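You operate a simulated robot arm through the tools that you are given. There is no shell and no other tool. Be economical: measure what you need, move in short steps, check, and stop when the job is done.

Carry out the task below with a simulated robot arm. There is one attempt and no reset: what you move stays moved.

## Task
Put the blue block from the cream top away in the deep drawer.
Fine: close the drawer and latch it again.

The check looks at the end state, three seconds after you hand in, the way a careful person would. Anything else that was tipped, shoved, dropped, spilled or broken makes it a failure.

## Robot
A 6-joint arm with a two-finger parallel gripper, fixed in place. Base frame: the origin is at the foot of the arm, x ahead of it, y to its left, z up. Lengths are in mm, angles in degrees, forces in N, time in s.
With the tool pointing down near the work surface it reaches from about 100 to 680 mm from the base axis. Its first joint turns from -166.0 to 166.0 degrees. Payload 3.91 kg.
The TCP is the grasp point between the finger pads, 30 mm short of the fingertips. In the tool frame z runs along the fingers and y along their closing line. The gripper opens to 110 mm. The fingers are 20 mm wide and 10 mm thick; the gripper's body (48 by 112 mm) begins 55 mm behind the TCP.
Orientation is told as [roll, pitch, yaw] about the base's x, y, z axes, in that order, counted from this pose: with the fingers straight down and closing along the base's y, the tool's x points along the base's -x, its y along +y and its z along -z.

## Interface
- The arm moves only by the tool jog_arm. Its argument "plan" is a list that holds one entry, the list of rows, each a list of 7 numbers: the shift along the tool's x, y, z in units of 50 mm (1.0 is 50 mm), then the turn, a rotation vector about the tool's x, y, z in units of 5 degrees (1.0 is 5 degrees), then the opening in per cent of the stroke, from 0 (shut) to 100 (fully open). In form: [[[dx, dy, dz, ax, ay, az, hand], ...]]. A call has 1 to 20 rows; each row shifts and turns the commanded pose from where the row before left it, along the tool's axes as they then stand. A call with a number of a shift or a turn outside -1 to 1 is refused whole. Each row takes 0.2 s and may step no farther than 50 mm and 8.6 degrees from the row before; otherwise, or with a gripper value out of range, the whole call is refused. A pose out of reach is approached as far as the arm can. The call stops where the force on the tool passes 90 N (or 10 N more than at its start, if that is more) or the arm is blocked; 0.2 s more then pass. Each finger travels about 45 mm/s and halts on what it meets, pressing with about 31 N; the grip force reading is that of the motor and also rises with nothing between the fingers. The clock runs only during rows and for 0.2 s after the last one: add rows that do not move to give the fingers time. The reply holds the time, the measured pose of the TCP, the force on the tool along the base axes, the opening and the grip force, in the units named above and with some noise, with the torque about the TCP (base axes, N m) and any sound that the robot's microphone picked up.
- Cameras (640 x 400 px; columns grow to the right, rows downward): "scene" is fixed at [399.1, -650.5, 1170.2]; the picture's right is [1.00, -0.06, 0.00], its down [-0.01, -0.20, -0.98] and it looks along [0.06, 0.98, -0.20] (base axes); focal length 275 px, centre (320, 200). "wrist" rides on the gripper at [77, 7, -115] in the tool frame; the picture's right is [-0.09, 1.00, 0.00], its down [-0.80, -0.07, -0.59] and it looks along [-0.59, -0.05, 0.80] (tool axes); focal length 270 px, centre (320, 200). There is no depth. A picture from a camera that has moved, and an enlarged one, comes with that camera's place and axes in the base frame and with its lens.
- capture(camera): a new picture of that camera. The clock stands still meanwhile.
- move_column(by): slides the trunk up (or, below 0, down) by that many mm; the arm rides with it, the base frame stays. It gives what a move gives, with no picture.
- zoom(camera, box): a new picture of the part [left, top, right, bottom] of that camera's present view, enlarged. The clock stands still meanwhile.
- hand_in(): hands the job in; it is judged then, once.

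Go step by step. Nothing tells you positions but the pictures and the camera data: compare them with the known pose of the tool, close in by small moves and look again before you grip or let go. The budget is 120 turns and 84 pictures, counting those below and the enlarged ones. Unless the task says otherwise, let go and move clear before handing in, and close with one line.

The tools are called after "Emit:" by a JSON object that holds its "method" and its "body". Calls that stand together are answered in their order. jog_arm: Moves the arm, as the interface text tells. Its arguments: {"type":"object","properties":{"plan":{"type":"array","items":{"type":"array","items":{"type":"array","items":{"type":"number"}}}}},"required":["plan"]} The other tools are called the same way: move_column (by) slides the trunk up or down; capture (camera) takes a picture; zoom (camera, box) takes an enlarged picture of a part of a camera's view; hand_in () hands the job in.

At the start:

```text
time_s: 0.0
tool_pos: [126.4, 409.1, 1403.5]
orientation: [0.0, 0.0, -0.1]
wrist_force: [-0.2, -0.8, 0.7]
torque: [-0.03, 0.02, 0.02]
width: 109.8
grip_force: 0.0
trunk travel left (down, up): [-460.0, 150.0]
```

scene: 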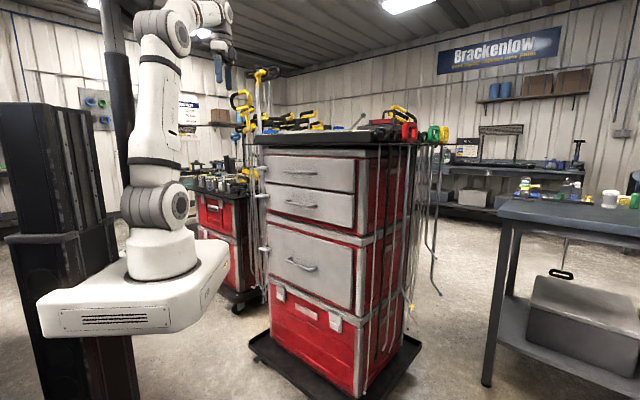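
wrist: 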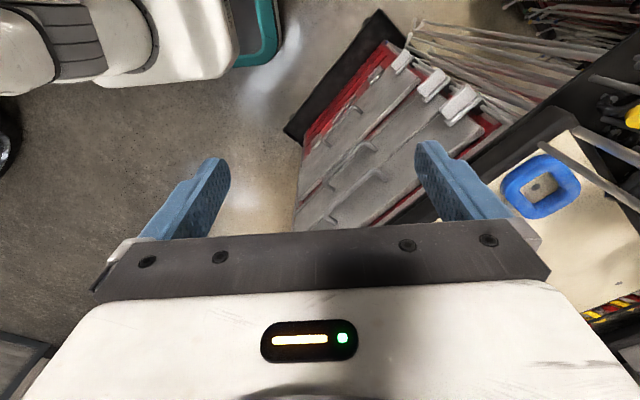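

I see a tool cabinet with several drawers ahead of the arm, and a cream top with a blue block in the wrist view. I'll look closer before moving.

Emit:
{"method": "zoom", "body": {"camera": "scene", "box": [220, 50, 460, 200]}}

Emit:
{"method": "zoom", "body": {"camera": "scene", "box": [220, 200, 460, 350]}}

Emit:
{"method": "zoom", "body": {"camera": "wrist", "box": [280, 0, 640, 225]}}

```text
2.67 times, centred on (340, 125) of scene
camera zoom: at [399.1, -650.5, 1170.2], right [1.0, -0.06, 0.0], down [-0.01, -0.2, -0.98], along [0.06, 0.98, -0.2], focal length 734 px, centre (267, 400)
```

zoom: 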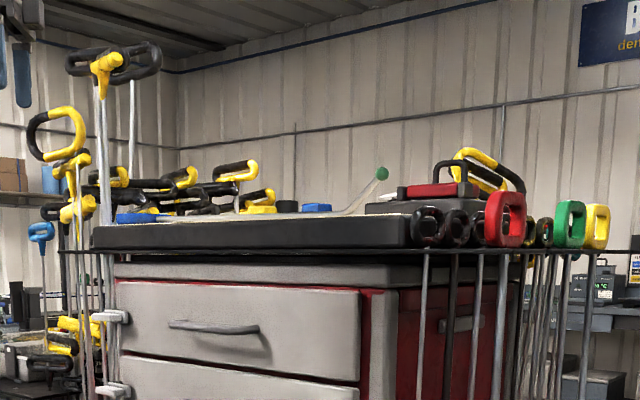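

```text
2.67 times, centred on (340, 275) of scene
camera zoom: at [399.1, -650.5, 1170.2], right [1.0, -0.06, 0.0], down [-0.01, -0.2, -0.98], along [0.06, 0.98, -0.2], focal length 734 px, centre (267, 0)
```

zoom: 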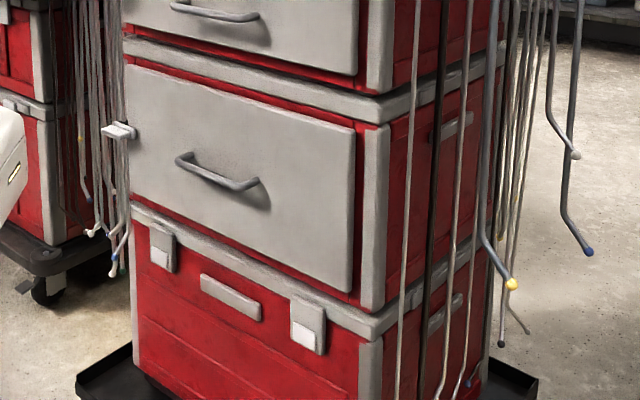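

```text
1.78 times, centred on (460, 112) of wrist
camera zoom: at [49.6, 413.5, 1518.5], right [0.09, 1.0, 0.0], down [0.8, -0.07, 0.59], along [0.59, -0.05, -0.8], focal length 480 px, centre (71, 356)
```

zoom: 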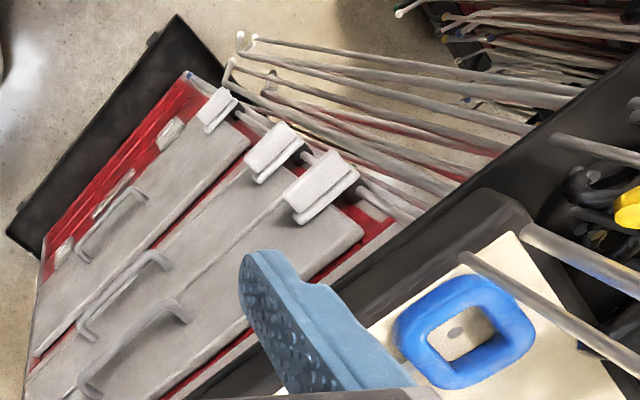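

The blue block appears to sit near the front-left corner of the cabinet top, about (274, 689, 1224). The front faces the arm diagonally, with white latches on its left edge. I'll yaw the tool about 42° to square up with the cabinet and look again.

Emit:
{"method": "jog_arm", "body": {"plan": [[[0, 0, 0, 0, 0, -1, 100], [0, 0, 0, 0, 0, -1, 100], [0, 0, 0, 0, 0, -1, 100], [0, 0, 0, 0, 0, -1, 100], [0, 0, 0, 0, 0, -1, 100], [0, 0, 0, 0, 0, -1, 100], [0, 0, 0, 0, 0, -1, 100], [0, 0, 0, 0, 0, -1, 100], [0, 0, 0, 0, 0, -0.5, 100]]]}}

Emit:
{"method": "capture", "body": {"camera": "wrist"}}

Emit:
{"method": "capture", "body": {"camera": "scene"}}

```text
time_s: 2.0
tool_pos: [125.7, 408.4, 1403.0]
orientation: [-0.1, 0.0, 42.7]
wrist_force: [0.0, -0.1, -0.7]
torque: [-0.01, -0.01, -0.02]
width: 109.8
grip_force: 0.0
trunk travel left (down, up): [-460.0, 150.0]
```

```text
78 pictures are left
camera wrist: at [65.3, 359.7, 1518.5], right [-0.61, 0.79, 0.0], down [0.64, 0.49, 0.59], along [0.47, 0.36, -0.8], focal length 270 px, centre (320, 200)
```

wrist: 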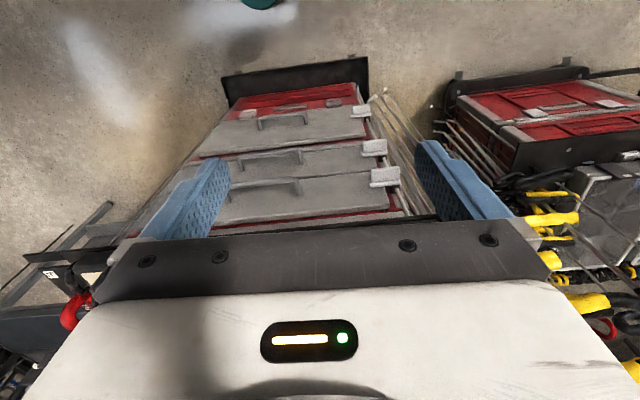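

```text
77 pictures are left
```

scene: 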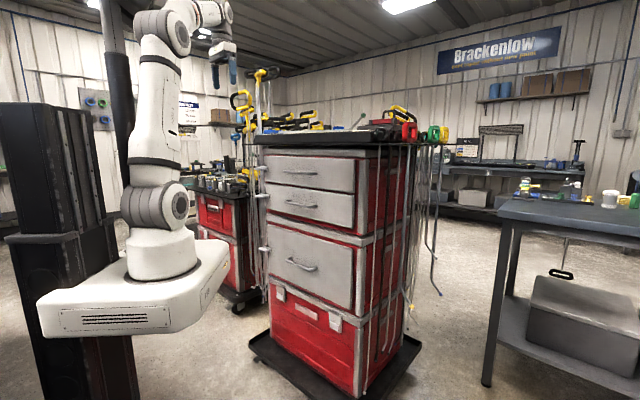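

The cabinet front is nearly square to the tool now. I'll raise the trunk and tilt the camera outward to see the top.

Emit:
{"method": "move_column", "body": {"by": 120}}

Emit:
{"method": "jog_arm", "body": {"plan": [[[0, 0, 0, 0, -1, 0, 100], [0, 0, 0, 0, -1, 0, 100], [0, 0, 0, 0, -1, 0, 100], [0, 0, 0, 0, -1, 0, 100]]]}}

Emit:
{"method": "capture", "body": {"camera": "wrist"}}

```text
time_s: 3.5
tool_pos: [124.6, 408.3, 1523.8]
orientation: [0.0, 0.0, 42.6]
wrist_force: [0.2, 0.7, -0.1]
torque: [0.02, 0.01, -0.04]
width: 110.2
grip_force: 0.0
trunk travel left (down, up): [-580.0, 30.0]
```

```text
time_s: 4.5
tool_pos: [127.1, 407.6, 1523.8]
orientation: [0.0, -20.2, 42.4]
wrist_force: [-0.9, -0.6, -1.0]
torque: [0.0, 0.01, 0.01]
width: 110.0
grip_force: 0.0
trunk travel left (down, up): [-580.0, 30.0]
```

```text
76 pictures are left
camera wrist: at [40.3, 335.3, 1605.3], right [-0.61, 0.79, 0.03], down [0.45, 0.32, 0.83], along [0.65, 0.52, -0.55], focal length 270 px, centre (320, 200)
```

wrist: 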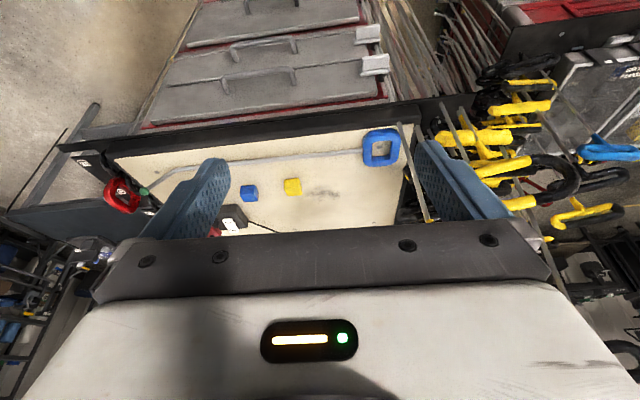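

Now it's clear: the blue ring is a hex-key handle. The actual blue block is the small cube near (248,192), beside a yellow cube.

Emit:
{"method": "zoom", "body": {"camera": "wrist", "box": [120, 90, 440, 290]}}

Emit:
{"method": "zoom", "body": {"camera": "scene", "box": [250, 105, 410, 205]}}

Emit:
{"method": "zoom", "body": {"camera": "scene", "box": [230, 190, 390, 290]}}

```text
2.00 times, centred on (280, 190) of wrist
camera zoom: at [40.3, 335.3, 1605.3], right [-0.61, 0.79, 0.03], down [0.45, 0.32, 0.83], along [0.65, 0.52, -0.55], focal length 541 px, centre (400, 220)
```

zoom: 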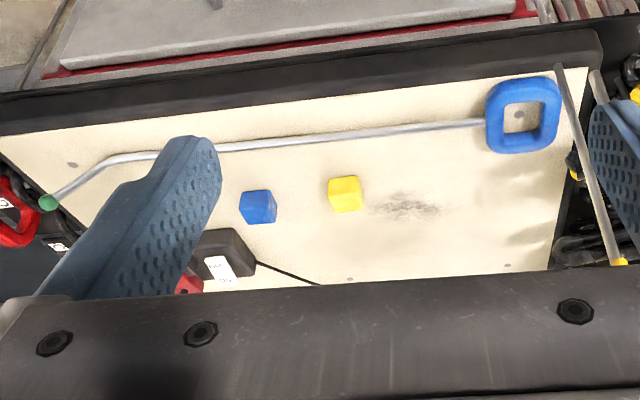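

```text
4.00 times, centred on (330, 155) of scene
camera zoom: at [399.1, -650.5, 1170.2], right [1.0, -0.06, 0.0], down [-0.01, -0.2, -0.98], along [0.06, 0.98, -0.2], focal length 1101 px, centre (280, 380)
```

zoom: 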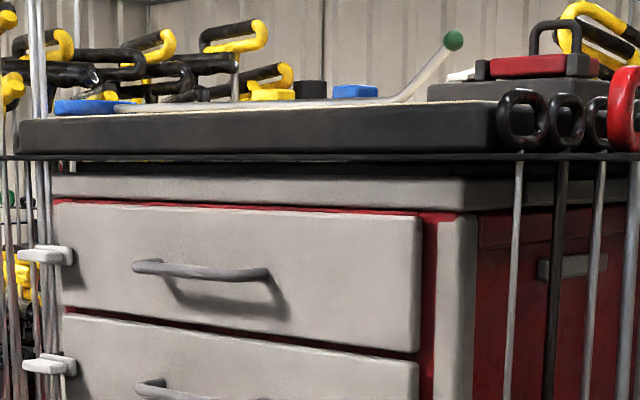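

```text
4.00 times, centred on (310, 240) of scene
camera zoom: at [399.1, -650.5, 1170.2], right [1.0, -0.06, 0.0], down [-0.01, -0.2, -0.98], along [0.06, 0.98, -0.2], focal length 1101 px, centre (360, 40)
```

zoom: 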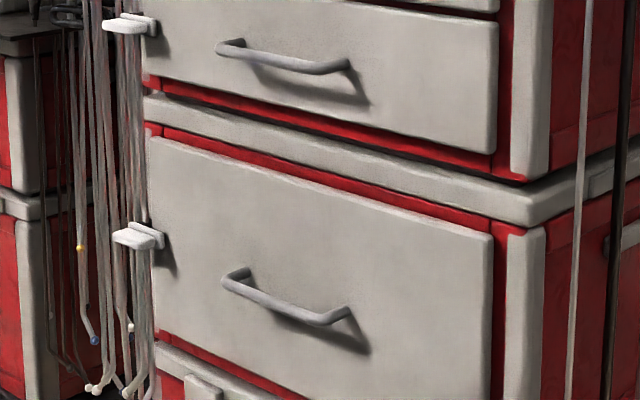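

The blue cube is at roughly (548, 528, 1235). The deep drawer's handle is near (388, 458, 662) and its latch near (209, 630, 664). I'll lower the trunk to inspect the latch up close.

Emit:
{"method": "move_column", "body": {"by": -450}}

Emit:
{"method": "capture", "body": {"camera": "wrist"}}

Emit:
{"method": "capture", "body": {"camera": "scene"}}

```text
refused: -450 is not a number from -400 to 400
```

```text
72 pictures are left
camera wrist: at [40.3, 335.3, 1605.3], right [-0.61, 0.79, 0.03], down [0.45, 0.32, 0.83], along [0.65, 0.52, -0.55], focal length 270 px, centre (320, 200)
```

wrist: 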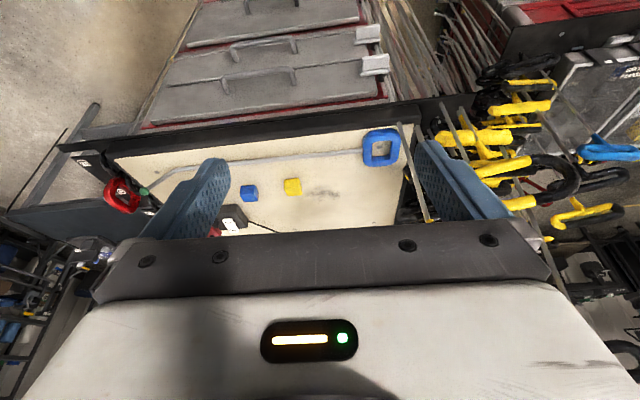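

```text
71 pictures are left
```

scene: 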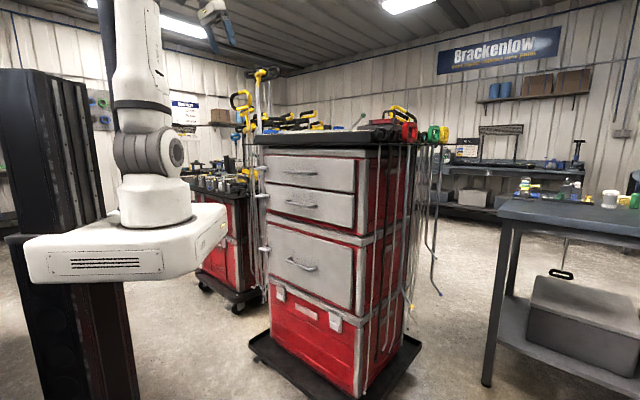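

The lowering call exceeded the 400 mm limit, so I'll lower by 400 instead.

Emit:
{"method": "move_column", "body": {"by": -400}}

Emit:
{"method": "capture", "body": {"camera": "wrist"}}

```text
time_s: 8.3
tool_pos: [125.0, 408.8, 1121.8]
orientation: [-0.2, -20.0, 42.5]
wrist_force: [0.2, 0.1, 0.2]
torque: [0.02, -0.02, 0.01]
width: 110.1
grip_force: 0.1
trunk travel left (down, up): [-180.0, 430.0]
```

```text
70 pictures are left
camera wrist: at [39.7, 337.3, 1204.3], right [-0.61, 0.79, 0.03], down [0.45, 0.32, 0.83], along [0.65, 0.52, -0.55], focal length 270 px, centre (320, 200)
```

wrist: 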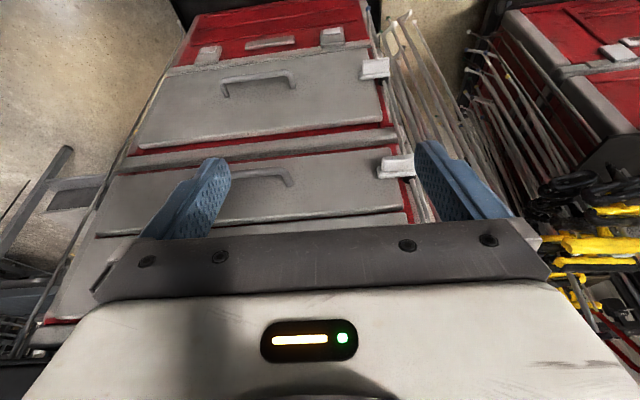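

I'll descend about 250 mm and shift left to look straight at the deep drawer's latch.

Emit:
{"method": "jog_arm", "body": {"plan": [[[0.34, 0.25, 0.9, 0, 0, 0, 100], [0.34, 0.25, 0.9, 0, 0, 0, 100], [0.34, 0.25, 0.9, 0, 0, 0, 100], [0.34, 0.25, 0.9, 0, 0, 0, 100], [0.34, 0.25, 0.9, 0, 0, 0, 100]]]}}

Emit:
{"method": "capture", "body": {"camera": "wrist"}}

Emit:
{"method": "zoom", "body": {"camera": "wrist", "box": [300, 60, 460, 160]}}

```text
time_s: 9.5
tool_pos: [79.7, 451.5, 883.2]
orientation: [0.1, -20.1, 42.5]
wrist_force: [-0.3, 0.0, 0.1]
torque: [0.0, -0.01, 0.01]
width: 110.1
grip_force: 0.1
trunk travel left (down, up): [-180.0, 430.0]
```

```text
69 pictures are left
camera wrist: at [-5.3, 380.0, 964.3], right [-0.61, 0.79, 0.03], down [0.45, 0.32, 0.83], along [0.65, 0.52, -0.55], focal length 270 px, centre (320, 200)
```

wrist: 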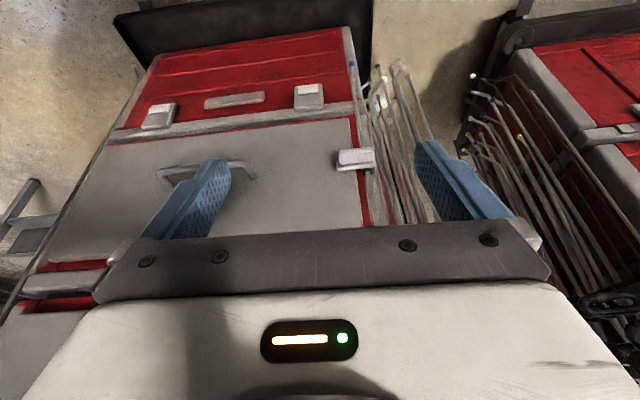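

```text
4.00 times, centred on (380, 110) of wrist
camera zoom: at [-5.3, 380.0, 964.3], right [-0.61, 0.79, 0.03], down [0.45, 0.32, 0.83], along [0.65, 0.52, -0.55], focal length 1081 px, centre (80, 560)
```

zoom: 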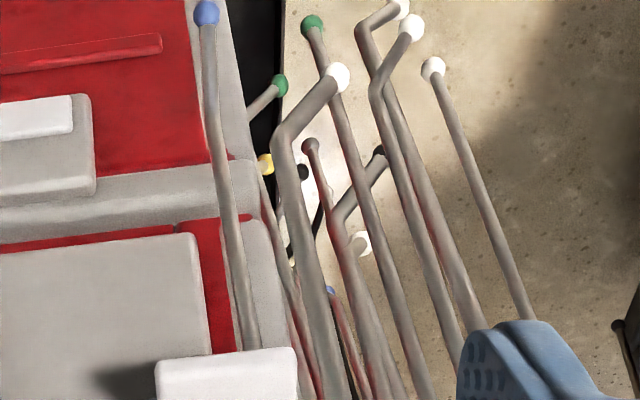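

Emit:
{"method": "zoom", "body": {"camera": "wrist", "box": [300, 125, 400, 188]}}

Emit:
{"method": "zoom", "body": {"camera": "scene", "box": [245, 215, 309, 255]}}

```text
6.35 times, centred on (350, 156) of wrist
camera zoom: at [-5.3, 380.0, 964.3], right [-0.61, 0.79, 0.03], down [0.45, 0.32, 0.83], along [0.65, 0.52, -0.55], focal length 1716 px, centre (130, 476)
```

zoom: 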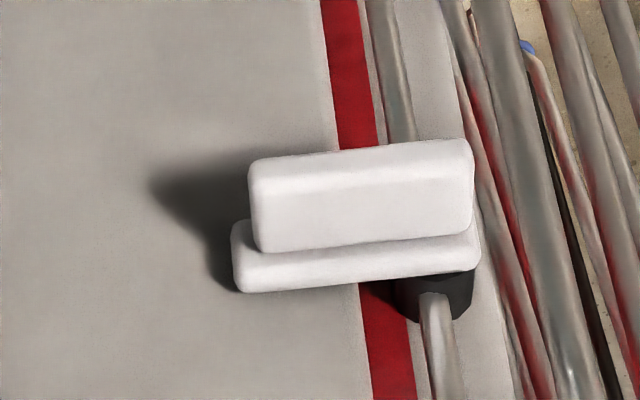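

```text
10.00 times, centred on (277, 235) of scene
camera zoom: at [399.1, -650.5, 1170.2], right [1.0, -0.06, 0.0], down [-0.01, -0.2, -0.98], along [0.06, 0.98, -0.2], focal length 2752 px, centre (750, -150)
```

zoom: 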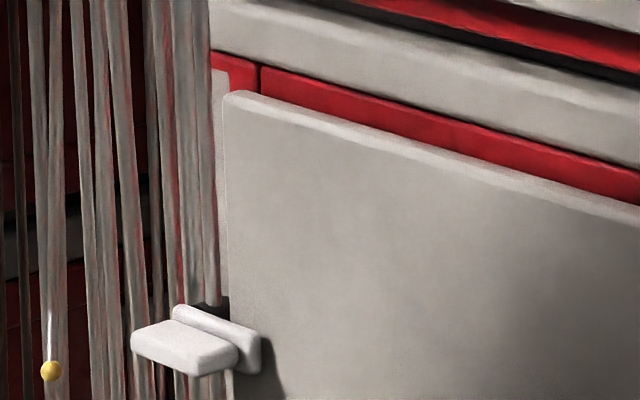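

The latch is a turn-button: a white plate with a fin, pivoting on a black hub on the corner post. I'll lower the trunk and make the tool horizontal, then roll it so the fingers close vertically.

Emit:
{"method": "move_column", "body": {"by": -150}}

Emit:
{"method": "jog_arm", "body": {"plan": [[[0, 0, 0, 0, -1, 0, 100], [0, 0, 0, 0, -1, 0, 100], [0, 0, 0, 0, -1, 0, 100], [0, 0, 0, 0, -1, 0, 100], [0, 0, 0, 0, -1, 0, 100], [0, 0, 0, 0, -1, 0, 100], [0, 0, 0, 0, -1, 0, 100], [0, 0, 0, 0, -1, 0, 100], [0, 0, 0, 0, -1, 0, 100], [0, 0, 0, 0, -1, 0, 100], [0, 0, 0, 0, -1, 0, 100], [0, 0, 0, 0, -1, 0, 100], [0, 0, 0, 0, -1, 0, 100], [0, 0, 0, 0, -1, 0, 100]]]}}

Emit:
{"method": "capture", "body": {"camera": "scene"}}

```text
time_s: 11.3
tool_pos: [80.4, 452.1, 733.3]
orientation: [0.1, -20.0, 42.4]
wrist_force: [-0.1, 0.7, -0.4]
torque: [-0.01, 0.01, 0.0]
width: 110.0
grip_force: 0.2
trunk travel left (down, up): [-30.0, 580.0]
```

```text
time_s: 14.3
tool_pos: [81.0, 451.4, 733.9]
orientation: [166.6, -90.0, -124.2]
wrist_force: [0.6, 0.4, 0.6]
torque: [-0.01, -0.02, -0.03]
width: 110.0
grip_force: 0.0
trunk travel left (down, up): [-30.0, 580.0]
```

```text
65 pictures are left
```

scene: 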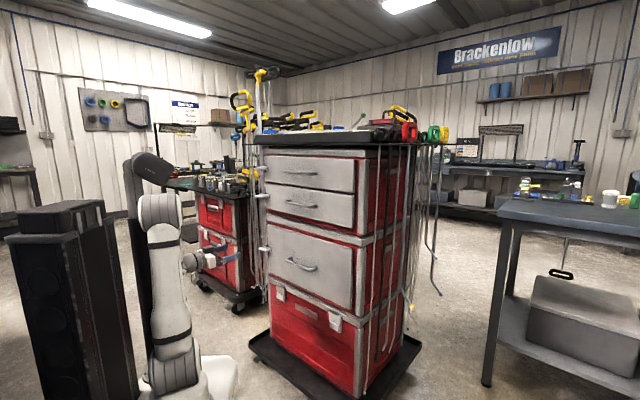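

The tool is horizontal and facing the cabinet. Now I'll roll it -90° about its axis.

Emit:
{"method": "jog_arm", "body": {"plan": [[[0, 0, 0, 0, 0, -1, 100], [0, 0, 0, 0, 0, -1, 100], [0, 0, 0, 0, 0, -1, 100], [0, 0, 0, 0, 0, -1, 100], [0, 0, 0, 0, 0, -1, 100], [0, 0, 0, 0, 0, -1, 100], [0, 0, 0, 0, 0, -1, 100], [0, 0, 0, 0, 0, -1, 100], [0, 0, 0, 0, 0, -1, 100], [0, 0, 0, 0, 0, -1, 100], [0, 0, 0, 0, 0, -1, 100], [0, 0, 0, 0, 0, -1, 100], [0, 0, 0, 0, 0, -1, 100], [0, 0, 0, 0, 0, -1, 100], [0, 0, 0, 0, 0, -1, 100], [0, 0, 0, 0, 0, -1, 100], [0, 0, 0, 0, 0, -1, 100], [0, 0, 0, 0, 0, -1, 100]]]}}

Emit:
{"method": "capture", "body": {"camera": "wrist"}}

```text
time_s: 18.1
tool_pos: [80.2, 451.7, 731.6]
orientation: [-89.9, 0.2, 132.5]
wrist_force: [-0.4, 0.4, 0.4]
torque: [0.01, 0.05, -0.01]
width: 109.9
grip_force: 0.1
trunk travel left (down, up): [-30.0, 580.0]
```

```text
64 pictures are left
camera wrist: at [48.9, 316.5, 726.5], right [-0.06, 0.06, -1.0], down [-0.98, 0.19, 0.07], along [0.19, 0.98, 0.05], focal length 270 px, centre (320, 200)
```

wrist: 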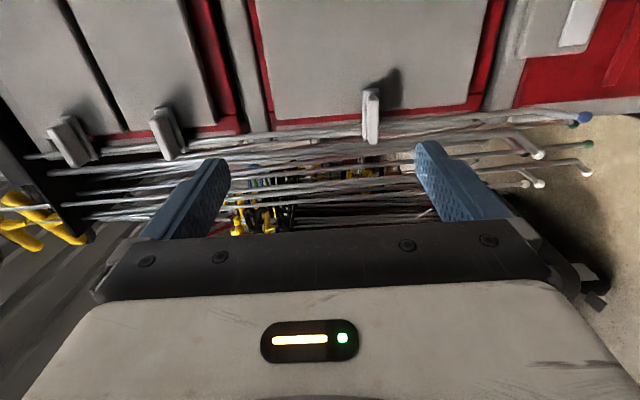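

The fin's outer edge is near (206, 618, 678). I'll move to about 80 mm in front of it and correct the yaw by 2°.

Emit:
{"method": "jog_arm", "body": {"plan": [[[-0.17, 0.27, 0.62, 0, -0.1, 0, 100], [-0.17, 0.27, 0.62, 0, -0.1, 0, 100], [-0.17, 0.27, 0.62, 0, -0.1, 0, 100], [-0.17, 0.27, 0.62, 0, -0.1, 0, 100]]]}}

Emit:
{"method": "capture", "body": {"camera": "wrist"}}

```text
time_s: 19.1
tool_pos: [148.1, 562.6, 677.7]
orientation: [-90.0, 0.0, 134.5]
wrist_force: [0.2, 0.1, 0.0]
torque: [0.03, 0.02, 0.05]
width: 110.1
grip_force: 0.1
trunk travel left (down, up): [-30.0, 580.0]
```

```text
63 pictures are left
camera wrist: at [120.7, 425.4, 671.6], right [-0.06, 0.06, -1.0], down [-0.99, 0.15, 0.07], along [0.16, 0.99, 0.05], focal length 270 px, centre (320, 200)
```

wrist: 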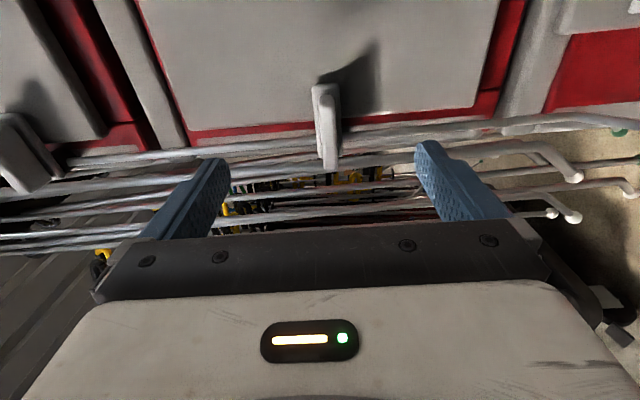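

Emit:
{"method": "zoom", "body": {"camera": "wrist", "box": [260, 70, 400, 190]}}

Emit:
{"method": "zoom", "body": {"camera": "scene", "box": [205, 200, 333, 280]}}

```text
3.33 times, centred on (330, 130) of wrist
camera zoom: at [120.7, 425.4, 671.6], right [-0.06, 0.06, -1.0], down [-0.99, 0.15, 0.07], along [0.16, 0.99, 0.05], focal length 901 px, centre (287, 433)
```

zoom: 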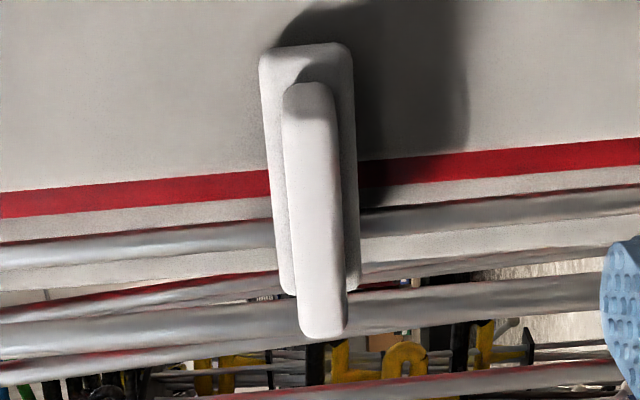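

```text
5.00 times, centred on (269, 240) of scene
camera zoom: at [399.1, -650.5, 1170.2], right [1.0, -0.06, 0.0], down [-0.01, -0.2, -0.98], along [0.06, 0.98, -0.2], focal length 1376 px, centre (575, 0)
```

zoom: 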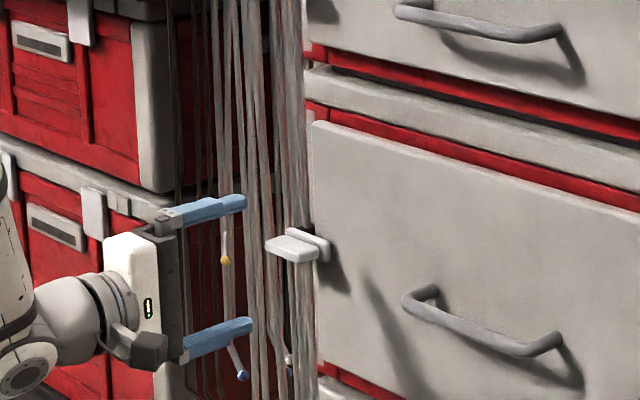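

The fin center is at z ≈ 672. I'll advance 60 mm with the gripper partly closed, then look.

Emit:
{"method": "jog_arm", "body": {"plan": [[[0, 0.12, 0.3, 0, 0, 0, 60], [0, 0, 0.3, 0, 0, 0, 50], [0, 0, 0.3, 0, 0, 0, 50], [0, 0, 0.3, 0, 0, 0, 50]]]}}

Emit:
{"method": "capture", "body": {"camera": "wrist"}}

Emit:
{"method": "zoom", "body": {"camera": "scene", "box": [229, 215, 309, 265]}}

```text
time_s: 20.1
tool_pos: [191.0, 604.7, 671.9]
orientation: [-90.0, 0.0, 134.5]
wrist_force: [-0.4, -0.4, -1.3]
torque: [-0.02, 0.02, -0.03]
width: 54.9
grip_force: 0.1
trunk travel left (down, up): [-30.0, 580.0]
```

```text
60 pictures are left
camera wrist: at [163.1, 467.3, 666.0], right [-0.06, 0.06, -1.0], down [-0.99, 0.15, 0.07], along [0.16, 0.99, 0.05], focal length 270 px, centre (320, 200)
```

wrist: 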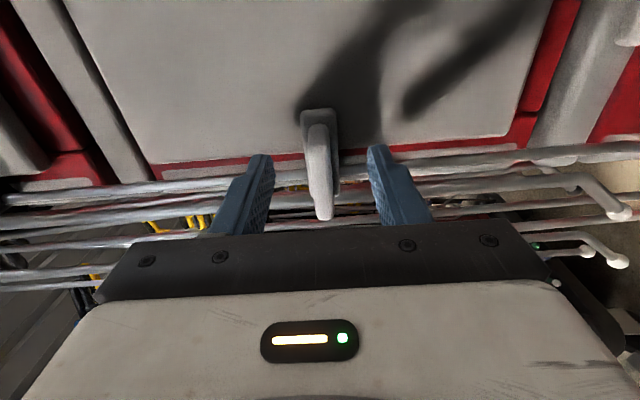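

```text
8.00 times, centred on (269, 240) of scene
camera zoom: at [399.1, -650.5, 1170.2], right [1.0, -0.06, 0.0], down [-0.01, -0.2, -0.98], along [0.06, 0.98, -0.2], focal length 2202 px, centre (728, -120)
```

zoom: 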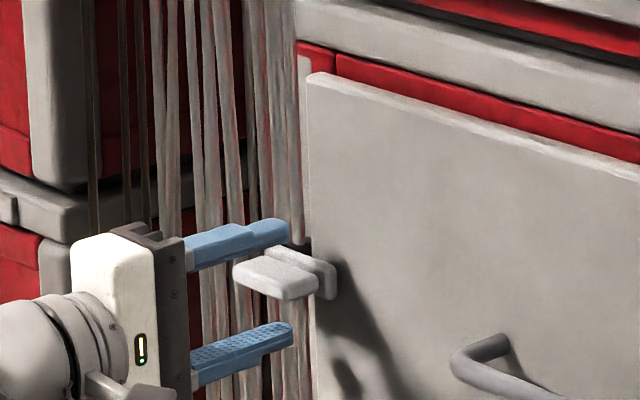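

The fingers straddle the fin. I'll close on it.

Emit:
{"method": "jog_arm", "body": {"plan": [[[0, 0, 0.08, 0, 0, 0, 20], [0, 0, 0, 0, 0, 0, 5], [0, 0, 0, 0, 0, 0, 0], [0, 0, 0, 0, 0, 0, 0], [0, 0, 0, 0, 0, 0, 0]]]}}

Emit:
{"method": "zoom", "body": {"camera": "wrist", "box": [220, 80, 420, 250]}}

```text
time_s: 21.3
tool_pos: [194.1, 606.9, 672.5]
orientation: [-89.8, -0.1, 134.6]
wrist_force: [1.6, -1.0, -4.5]
torque: [-0.09, -0.07, -0.11]
width: 11.7
grip_force: 44.5
trunk travel left (down, up): [-30.0, 580.0]
```

```text
2.35 times, centred on (320, 165) of wrist
camera zoom: at [166.3, 470.0, 665.7], right [-0.06, 0.06, -1.0], down [-0.99, 0.15, 0.07], along [0.16, 0.99, 0.05], focal length 636 px, centre (320, 282)
```

zoom: 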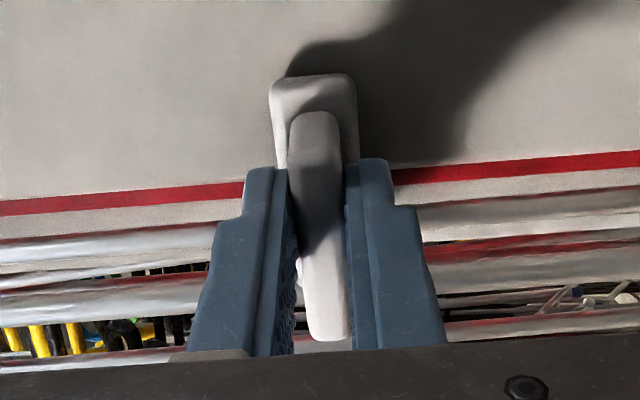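

I've got the fin, 11.7 mm wide. I'll test-rotate 10° with the free end going down about the estimated pivot and watch the forces.

Emit:
{"method": "jog_arm", "body": {"plan": [[[-0.001, 0.018, 0, 0, 0, 0.5, 0], [-0.001, 0.018, 0, 0, 0, 0.5, 0], [-0.001, 0.018, 0, 0, 0, 0.5, 0], [-0.001, 0.018, 0, 0, 0, 0.5, 0]]]}}

Emit:
{"method": "zoom", "body": {"camera": "wrist", "box": [220, 80, 420, 250]}}

```text
time_s: 22.3
tool_pos: [192.8, 607.1, 671.7]
orientation: [-90.2, -10.2, 134.5]
wrist_force: [-5.0, -1.2, 8.1]
torque: [-0.86, -0.85, -0.09]
width: 14.6
grip_force: 44.8
trunk travel left (down, up): [-30.0, 580.0]
```

```text
2.35 times, centred on (320, 165) of wrist
camera zoom: at [164.4, 472.3, 651.1], right [-0.18, 0.19, -0.97], down [-0.97, 0.14, 0.21], along [0.17, 0.97, 0.16], focal length 636 px, centre (320, 282)
```

zoom: 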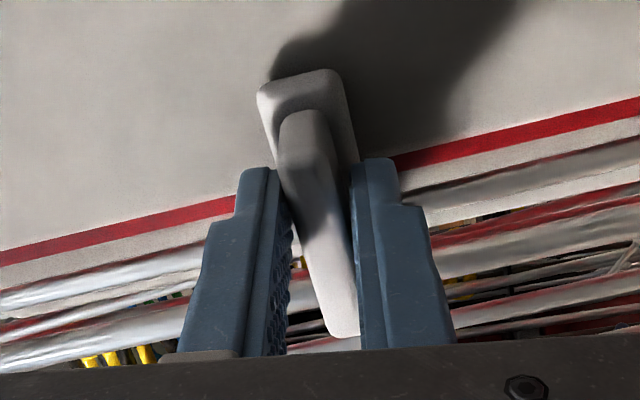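

It didn't turn downward: the fin stayed put and the torque rose to 1.2 N·m. I'll go back and try with the free end going up.

Emit:
{"method": "jog_arm", "body": {"plan": [[[0.001, -0.018, 0, 0, 0, -0.5, 0], [0.001, -0.018, 0, 0, 0, -0.5, 0], [0.001, -0.018, 0, 0, 0, -0.5, 0], [0.001, -0.018, 0, 0, 0, -0.5, 0], [0, -0.018, 0, 0, 0, -0.5, 0], [-0.001, -0.018, 0, 0, 0, -0.5, 0], [-0.001, -0.018, 0, 0, 0, -0.5, 0], [-0.001, -0.018, 0, 0, 0, -0.5, 0]]]}}

Emit:
{"method": "zoom", "body": {"camera": "wrist", "box": [220, 80, 420, 250]}}

```text
time_s: 24.1
tool_pos: [193.2, 606.7, 677.5]
orientation: [-90.0, 10.1, 134.5]
wrist_force: [-6.6, -14.2, -0.2]
torque: [-0.03, -0.01, 0.13]
width: 11.8
grip_force: 44.3
trunk travel left (down, up): [-30.0, 580.0]
```

```text
2.35 times, centred on (320, 165) of wrist
camera zoom: at [166.2, 470.2, 683.5], right [0.06, -0.06, -1.0], down [-0.99, 0.16, -0.07], along [0.16, 0.99, -0.05], focal length 636 px, centre (320, 282)
```

zoom: 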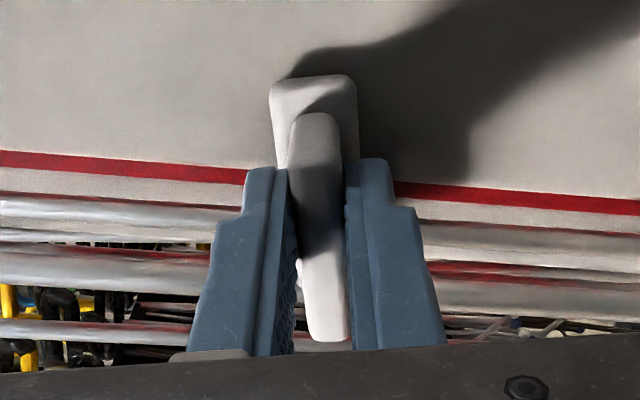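

Upward turns freely. I'll continue another 40° and check.

Emit:
{"method": "jog_arm", "body": {"plan": [[[-0.0015, -0.035, -0.01, 0, 0, -1, 0], [-0.0015, -0.035, -0.01, 0, 0, -1, 0], [-0.0015, -0.035, 0, 0, 0, -1, 0], [-0.0015, -0.035, 0, 0, 0, -1, 0], [-0.0015, -0.035, 0, 0, 0, -1, 0], [-0.0015, -0.035, 0, 0, 0, -1, 0], [-0.0015, -0.035, 0, 0, 0, -1, 0], [-0.0015, -0.035, 0, 0, 0, -1, 0]]]}}

Emit:
{"method": "zoom", "body": {"camera": "wrist", "box": [220, 80, 420, 250]}}

```text
time_s: 25.9
tool_pos: [186.4, 612.7, 692.1]
orientation: [-90.6, 50.0, 134.1]
wrist_force: [0.9, 29.7, 29.8]
torque: [0.99, 0.37, 0.57]
width: 11.8
grip_force: 45.4
trunk travel left (down, up): [-30.0, 580.0]
```

```text
2.35 times, centred on (320, 165) of wrist
camera zoom: at [144.6, 491.8, 746.2], right [0.5, -0.5, -0.71], down [-0.82, -0.01, -0.57], along [0.28, 0.87, -0.41], focal length 636 px, centre (320, 282)
```

zoom: 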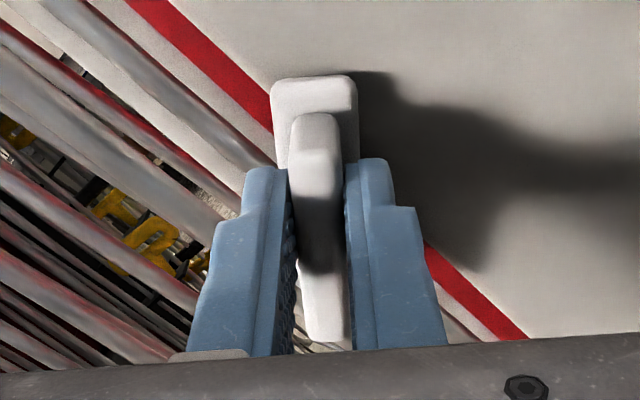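

It's turning, but side load has built up, so the pivot radius is larger than I assumed. I'll ease the TCP a few mm along the tangent and read the forces.

Emit:
{"method": "jog_arm", "body": {"plan": [[[0, -0.05, 0.01, 0, 0, 0, 0], [0, -0.04, 0.01, 0, 0, 0, 0]]]}}

```text
time_s: 26.5
tool_pos: [186.5, 613.9, 691.7]
orientation: [-90.1, 50.1, 134.3]
wrist_force: [2.2, -2.5, 20.7]
torque: [1.05, -0.65, 0.14]
width: 11.8
grip_force: 45.3
trunk travel left (down, up): [-30.0, 580.0]
```

Fitting the motion so far gives a pivot radius of about 26 mm. I'll continue with that, in two smaller batches.

Emit:
{"method": "jog_arm", "body": {"plan": [[[0.04, -0.03, 0, 0, 0, 0, 0], [-0.002, -0.045, 0, 0, 0, -1, 0], [-0.002, -0.045, 0, 0, 0, -1, 0], [-0.002, -0.045, 0, 0, 0, -1, 0], [-0.002, -0.045, 0, 0, 0, -1, 0]]]}}

```text
time_s: 27.7
tool_pos: [180.9, 619.1, 696.4]
orientation: [-89.6, 70.1, 134.8]
wrist_force: [-5.8, -27.0, -1.9]
torque: [0.16, -0.63, 0.18]
width: 11.4
grip_force: 45.3
trunk travel left (down, up): [-30.0, 580.0]
```

Emit:
{"method": "jog_arm", "body": {"plan": [[[0, 0.02, -0.02, 0, 0, 0, 0], [-0.002, -0.045, 0, 0, 0, -1, 0], [-0.002, -0.045, 0, 0, 0, -1, 0], [-0.002, -0.045, 0, 0, 0, -1, 0], [-0.002, -0.03, 0, 0, 0, -0.6, 0]]]}}

Emit:
{"method": "zoom", "body": {"camera": "scene", "box": [229, 215, 309, 265]}}

Emit:
{"method": "zoom", "body": {"camera": "wrist", "box": [220, 80, 420, 250]}}

```text
time_s: 28.9
tool_pos: [175.2, 624.7, 700.5]
orientation: [-88.4, 88.1, 136.3]
wrist_force: [-1.2, 2.6, -7.4]
torque: [0.52, -0.48, 0.59]
width: 11.7
grip_force: 45.1
trunk travel left (down, up): [-30.0, 580.0]
```

```text
8.00 times, centred on (269, 240) of scene
camera zoom: at [399.1, -650.5, 1170.2], right [1.0, -0.06, 0.0], down [-0.01, -0.2, -0.98], along [0.06, 0.98, -0.2], focal length 2202 px, centre (728, -120)
```

zoom: 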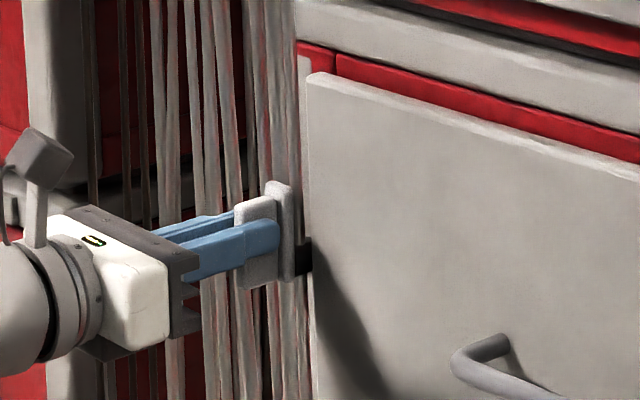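

```text
2.35 times, centred on (320, 165) of wrist
camera zoom: at [100.9, 536.6, 775.9], right [0.7, -0.71, -0.12], down [-0.49, -0.35, -0.8], along [0.52, 0.62, -0.59], focal length 636 px, centre (320, 282)
```

zoom: 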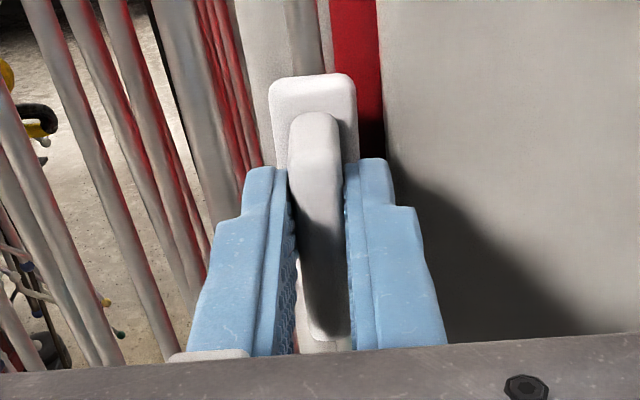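

The latch is upright and clear of the drawer edge. I'll release it and back straight out.

Emit:
{"method": "jog_arm", "body": {"plan": [[[0, 0, 0, 0, 0, 0, 20], [0, 0, 0, 0, 0, 0, 30], [0, 0, 0, 0, 0, 0, 30], [0, 0, -0.5, 0, 0, 0, 30], [0, 0, -0.8, 0, 0, 0, 30], [0, 0, -0.8, 0, 0, 0, 30]]]}}

Emit:
{"method": "capture", "body": {"camera": "wrist"}}

Emit:
{"method": "capture", "body": {"camera": "scene"}}

```text
time_s: 30.3
tool_pos: [100.2, 549.9, 700.8]
orientation: [-89.8, 88.0, 134.6]
wrist_force: [0.0, 0.8, -1.0]
torque: [0.01, -0.01, 0.01]
width: 33.0
grip_force: 0.0
trunk travel left (down, up): [-30.0, 580.0]
```

```text
52 pictures are left
camera wrist: at [25.8, 462.3, 777.2], right [0.7, -0.71, -0.12], down [-0.49, -0.35, -0.8], along [0.52, 0.62, -0.59], focal length 270 px, centre (320, 200)
```

wrist: 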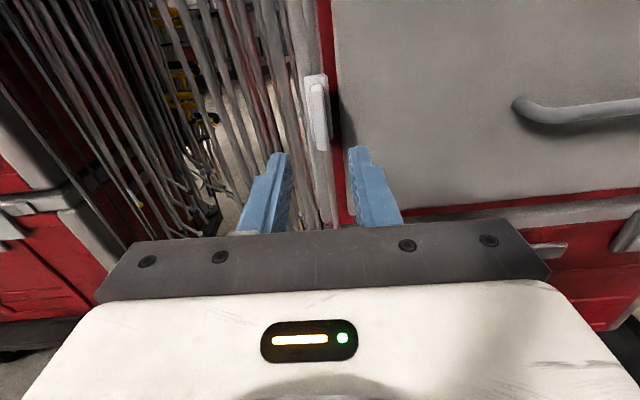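

```text
51 pictures are left
```

scene: 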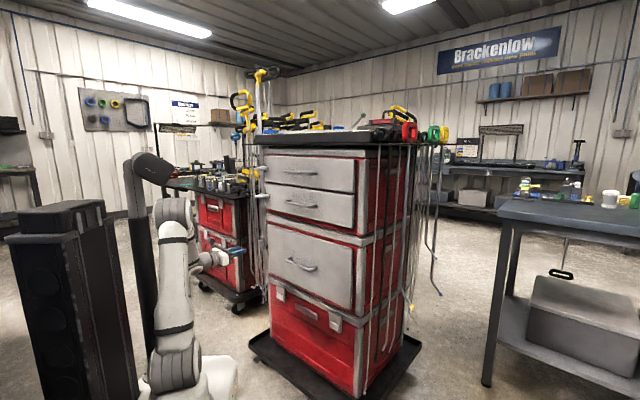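

The latch is open. Next I'll slide right toward the deep drawer's handle and roll the tool so the fingers can straddle the horizontal bar.

Emit:
{"method": "jog_arm", "body": {"plan": [[[0, 0.9, 0, 0, 0, 0, 60], [0, 0.9, 0, 0, 0, 0, 60], [0, 0.9, 0, 0, 0, 0, 60], [0, 0.9, 0, 0, 0, 0, 60], [0, 0.9, 0, 0, 0, 0, 60], [0, 0.9, 0, 0, 0, 0, 60]]]}}

Emit:
{"method": "jog_arm", "body": {"plan": [[[0, 0, 0, 0, 0, 1, 60], [0, 0, 0, 0, 0, 1, 60], [0, 0, 0, 0, 0, 1, 60], [0, 0, 0, 0, 0, 1, 60], [0, 0, 0, 0, 0, 1, 60], [0, 0, 0, 0, 0, 1, 60], [0, 0, 0, 0, 0, 1, 60], [0, 0, 0, 0, 0, 1, 60], [0, 0, 0, 0, 0, 1, 60], [0, 0, 0, 0, 0, 1, 60], [0, 0, 0, 0, 0, 1, 60], [0, 0, 0, 0, 0, 1, 60], [0, 0, 0, 0, 0, 1, 60], [0, 0, 0, 0, 0, 1, 60], [0, 0, 0, 0, 0, 1, 60], [0, 0, 0, 0, 0, 1, 60], [0, 0, 0, 0, 0, 1, 60], [0, 0, 0, 0, 0, 0.6, 60]]]}}

Emit:
{"method": "move_column", "body": {"by": 150}}

Emit:
{"method": "jog_arm", "body": {"plan": [[[0, 0, 0, -1, 0, 0, 60], [0, 0, 0, -1, 0, 0, 60], [0, 0, 0, -1, 0, 0, 60], [0, 0, 0, -1, 0, 0, 60], [0, 0, 0, -1, 0, 0, 60], [0, 0, 0, -1, 0, 0, 60], [0, 0, 0, -1, 0, 0, 60], [0, 0, 0, -1, 0, 0, 60], [0, 0, 0, -1, 0, 0, 60]]]}}

Emit:
{"method": "capture", "body": {"camera": "wrist"}}

Emit:
{"method": "capture", "body": {"camera": "scene"}}

```text
time_s: 31.7
tool_pos: [300.3, 404.0, 705.9]
orientation: [-89.2, 88.1, 135.3]
wrist_force: [-1.9, 0.2, 0.4]
torque: [-0.01, 0.01, -0.02]
width: 65.9
grip_force: 0.1
out of reach, approached as far as the arm can: row 4, 5, 6
trunk travel left (down, up): [-30.0, 580.0]
```

```text
time_s: 35.5
tool_pos: [300.4, 402.7, 706.1]
orientation: [-90.1, -0.1, 134.6]
wrist_force: [-0.5, -0.4, -0.5]
torque: [0.03, 0.02, 0.03]
width: 66.0
grip_force: 0.1
trunk travel left (down, up): [-30.0, 580.0]
```

```text
time_s: 37.2
tool_pos: [300.4, 404.1, 856.5]
orientation: [-90.1, -0.1, 134.4]
wrist_force: [-0.6, 0.9, 0.0]
torque: [0.01, -0.02, 0.02]
width: 65.7
grip_force: 0.2
trunk travel left (down, up): [-180.0, 430.0]
```

```text
time_s: 39.2
tool_pos: [300.7, 403.4, 857.4]
orientation: [-45.0, 0.0, 134.4]
wrist_force: [-0.1, 0.0, -0.2]
torque: [0.01, 0.0, 0.01]
width: 66.2
grip_force: 0.2
trunk travel left (down, up): [-180.0, 430.0]
```

```text
50 pictures are left
camera wrist: at [294.4, 287.4, 933.7], right [-0.56, -0.43, -0.7], down [-0.83, 0.31, 0.47], along [0.02, 0.85, -0.53], focal length 270 px, centre (320, 200)
```

wrist: 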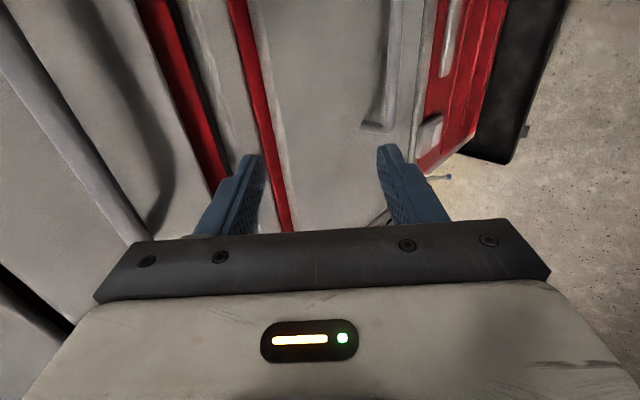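

```text
49 pictures are left
```

scene: 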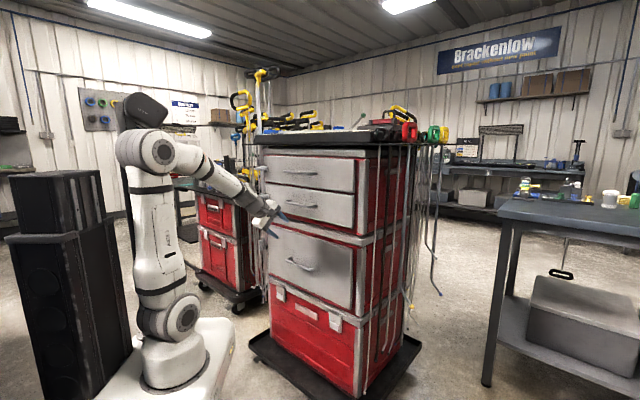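

The handle's left corner is about (324, 489, 674), giving a center near (387, 437, 673). I'll move onto the 45° approach line, about 80 mm short of the bar.

Emit:
{"method": "jog_arm", "body": {"plan": [[[0.233, 0.476, 0.656, 0, 0, 0, 60], [0.233, 0.476, 0.656, 0, 0, 0, 60], [0.233, 0.476, 0.656, 0, 0, 0, 60]]]}}

Emit:
{"method": "capture", "body": {"camera": "wrist"}}

Emit:
{"method": "zoom", "body": {"camera": "scene", "box": [240, 200, 368, 280]}}

```text
time_s: 40.0
tool_pos: [338.2, 393.6, 736.0]
orientation: [-44.9, -0.1, 134.3]
wrist_force: [-0.3, 0.1, 1.0]
torque: [0.0, -0.04, 0.01]
width: 66.0
grip_force: 0.1
trunk travel left (down, up): [-180.0, 430.0]
```

```text
48 pictures are left
camera wrist: at [332.1, 277.5, 812.9], right [-0.57, -0.43, -0.7], down [-0.82, 0.31, 0.47], along [0.02, 0.85, -0.53], focal length 270 px, centre (320, 200)
```

wrist: 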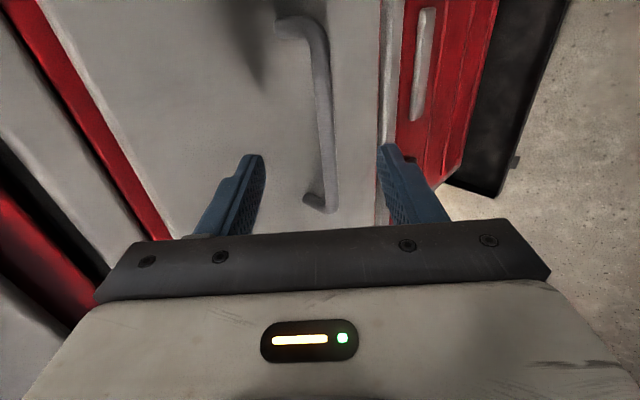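

```text
5.00 times, centred on (304, 240) of scene
camera zoom: at [399.1, -650.5, 1170.2], right [1.0, -0.06, 0.0], down [-0.01, -0.2, -0.98], along [0.06, 0.98, -0.2], focal length 1376 px, centre (400, 0)
```

zoom: 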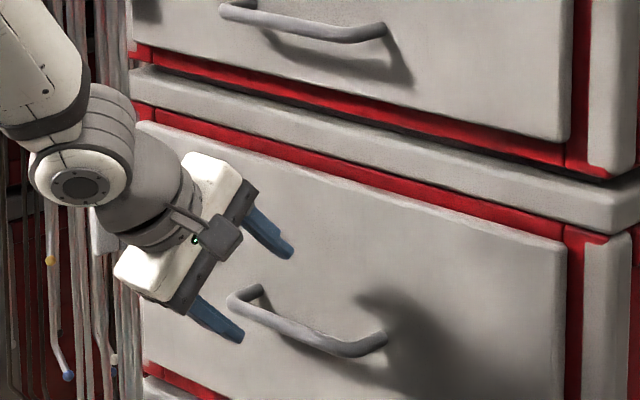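

The bar lies about 90 mm ahead on the tool axis. I'll narrow the fingers to 36 mm and advance 55 mm.

Emit:
{"method": "jog_arm", "body": {"plan": [[[0, 0.04, 0.3, 0, 0, 0, 33], [0, 0.04, 0.3, 0, 0, 0, 33], [0, 0, 0.3, 0, 0, 0, 33], [0, 0, 0.2, 0, 0, 0, 33]]]}}

Emit:
{"method": "capture", "body": {"camera": "wrist"}}

Emit:
{"method": "zoom", "body": {"camera": "scene", "box": [265, 230, 345, 280]}}

```text
time_s: 41.0
tool_pos: [364.9, 417.5, 696.2]
orientation: [-45.0, 0.0, 134.5]
wrist_force: [0.3, -0.2, 0.3]
torque: [0.03, 0.01, -0.02]
width: 36.5
grip_force: 0.1
trunk travel left (down, up): [-180.0, 430.0]
```

```text
46 pictures are left
camera wrist: at [357.9, 301.5, 771.6], right [-0.56, -0.43, -0.7], down [-0.83, 0.31, 0.47], along [0.02, 0.85, -0.53], focal length 270 px, centre (320, 200)
```

wrist: 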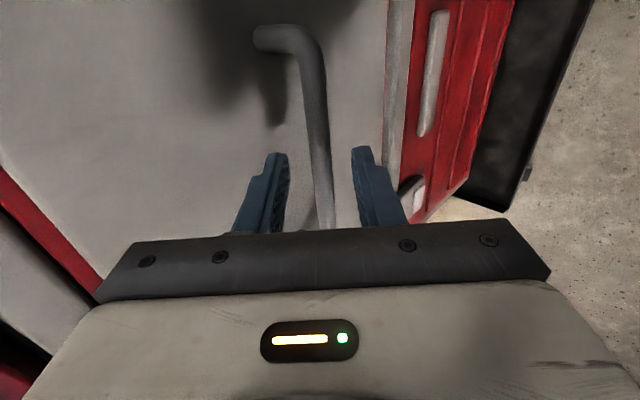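

```text
8.00 times, centred on (305, 255) of scene
camera zoom: at [399.1, -650.5, 1170.2], right [1.0, -0.06, 0.0], down [-0.01, -0.2, -0.98], along [0.06, 0.98, -0.2], focal length 2202 px, centre (440, -240)
```

zoom: 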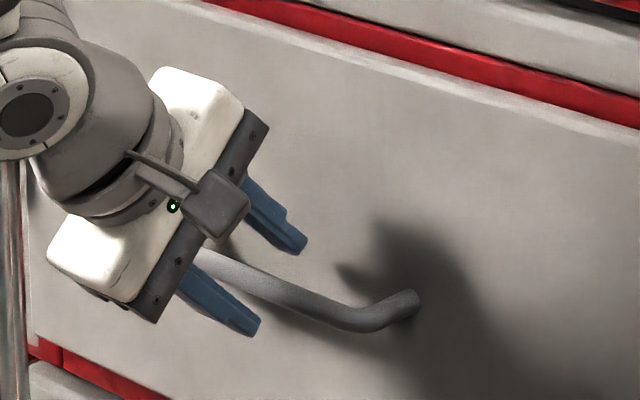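

Bar is between the fingers in the view. I'll advance another 18 mm and close.

Emit:
{"method": "jog_arm", "body": {"plan": [[[0, 0, 0.18, 0, 0, 0, 33], [0, 0, 0.18, 0, 0, 0, 33], [0, 0, 0, 0, 0, 0, 10], [0, 0, 0, 0, 0, 0, 0], [0, 0, 0, 0, 0, 0, 0]]]}}

Emit:
{"method": "zoom", "body": {"camera": "scene", "box": [265, 230, 345, 280]}}

```text
time_s: 42.2
tool_pos: [373.7, 426.7, 683.1]
orientation: [-44.9, 0.1, 134.5]
wrist_force: [-0.5, -0.7, -0.7]
torque: [0.01, -0.04, 0.01]
width: 12.6
grip_force: 45.8
trunk travel left (down, up): [-180.0, 430.0]
```

```text
8.00 times, centred on (305, 255) of scene
camera zoom: at [399.1, -650.5, 1170.2], right [1.0, -0.06, 0.0], down [-0.01, -0.2, -0.98], along [0.06, 0.98, -0.2], focal length 2202 px, centre (440, -240)
```

zoom: 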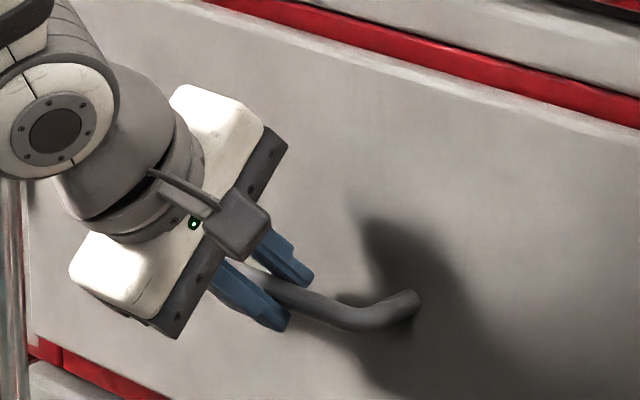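

I've gripped the handle bar at 12.6 mm. I'll pull straight out along the drawer normal, starting gently.

Emit:
{"method": "jog_arm", "body": {"plan": [[[0, 0.2, -0.2, 0, 0, 0, 0], [0, 0.3, -0.3, 0, 0, 0, 0], [0, 0.3, -0.3, 0, 0, 0, 0]]]}}

Emit:
{"method": "capture", "body": {"camera": "scene"}}

```text
time_s: 43.0
tool_pos: [331.3, 385.0, 682.7]
orientation: [-44.9, 0.0, 134.5]
wrist_force: [-6.4, 2.8, -0.1]
torque: [-0.27, -0.17, -0.39]
width: 12.7
grip_force: 45.0
trunk travel left (down, up): [-180.0, 430.0]
```

```text
43 pictures are left
```

scene: 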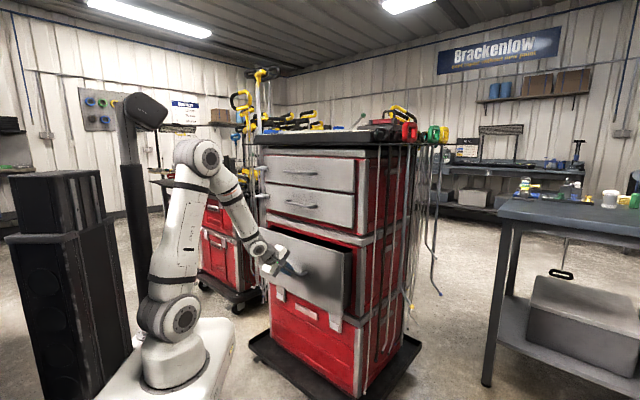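

The drawer is opening smoothly. I'll pull another ~180 mm.

Emit:
{"method": "jog_arm", "body": {"plan": [[[0, 0.35, -0.35, 0, 0, 0, 0], [0, 0.42, -0.42, 0, 0, 0, 0], [0, 0.42, -0.42, 0, 0, 0, 0], [0, 0.42, -0.42, 0, 0, 0, 0], [0, 0.42, -0.42, 0, 0, 0, 0], [0, 0.42, -0.42, 0, 0, 0, 0]]]}}

Emit:
{"method": "capture", "body": {"camera": "scene"}}

```text
time_s: 44.4
tool_pos: [252.1, 361.9, 719.6]
orientation: [-45.1, 0.0, 134.5]
wrist_force: [-0.1, 0.2, 0.2]
torque: [0.01, 0.01, -0.02]
width: 0.1
grip_force: 37.6
out of reach, approached as far as the arm can: row 2, 3, 4, 5, 6
trunk travel left (down, up): [-180.0, 430.0]
```

```text
42 pictures are left
```

scene: 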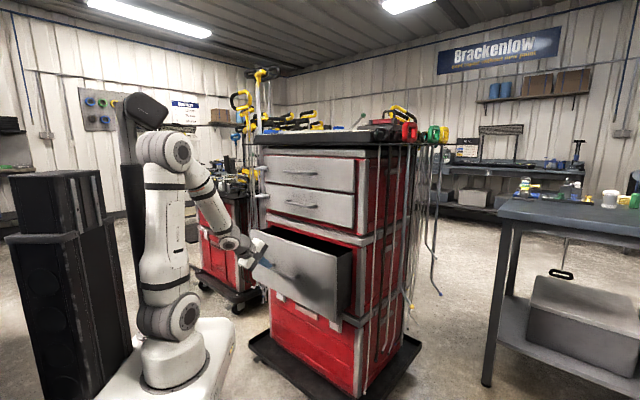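

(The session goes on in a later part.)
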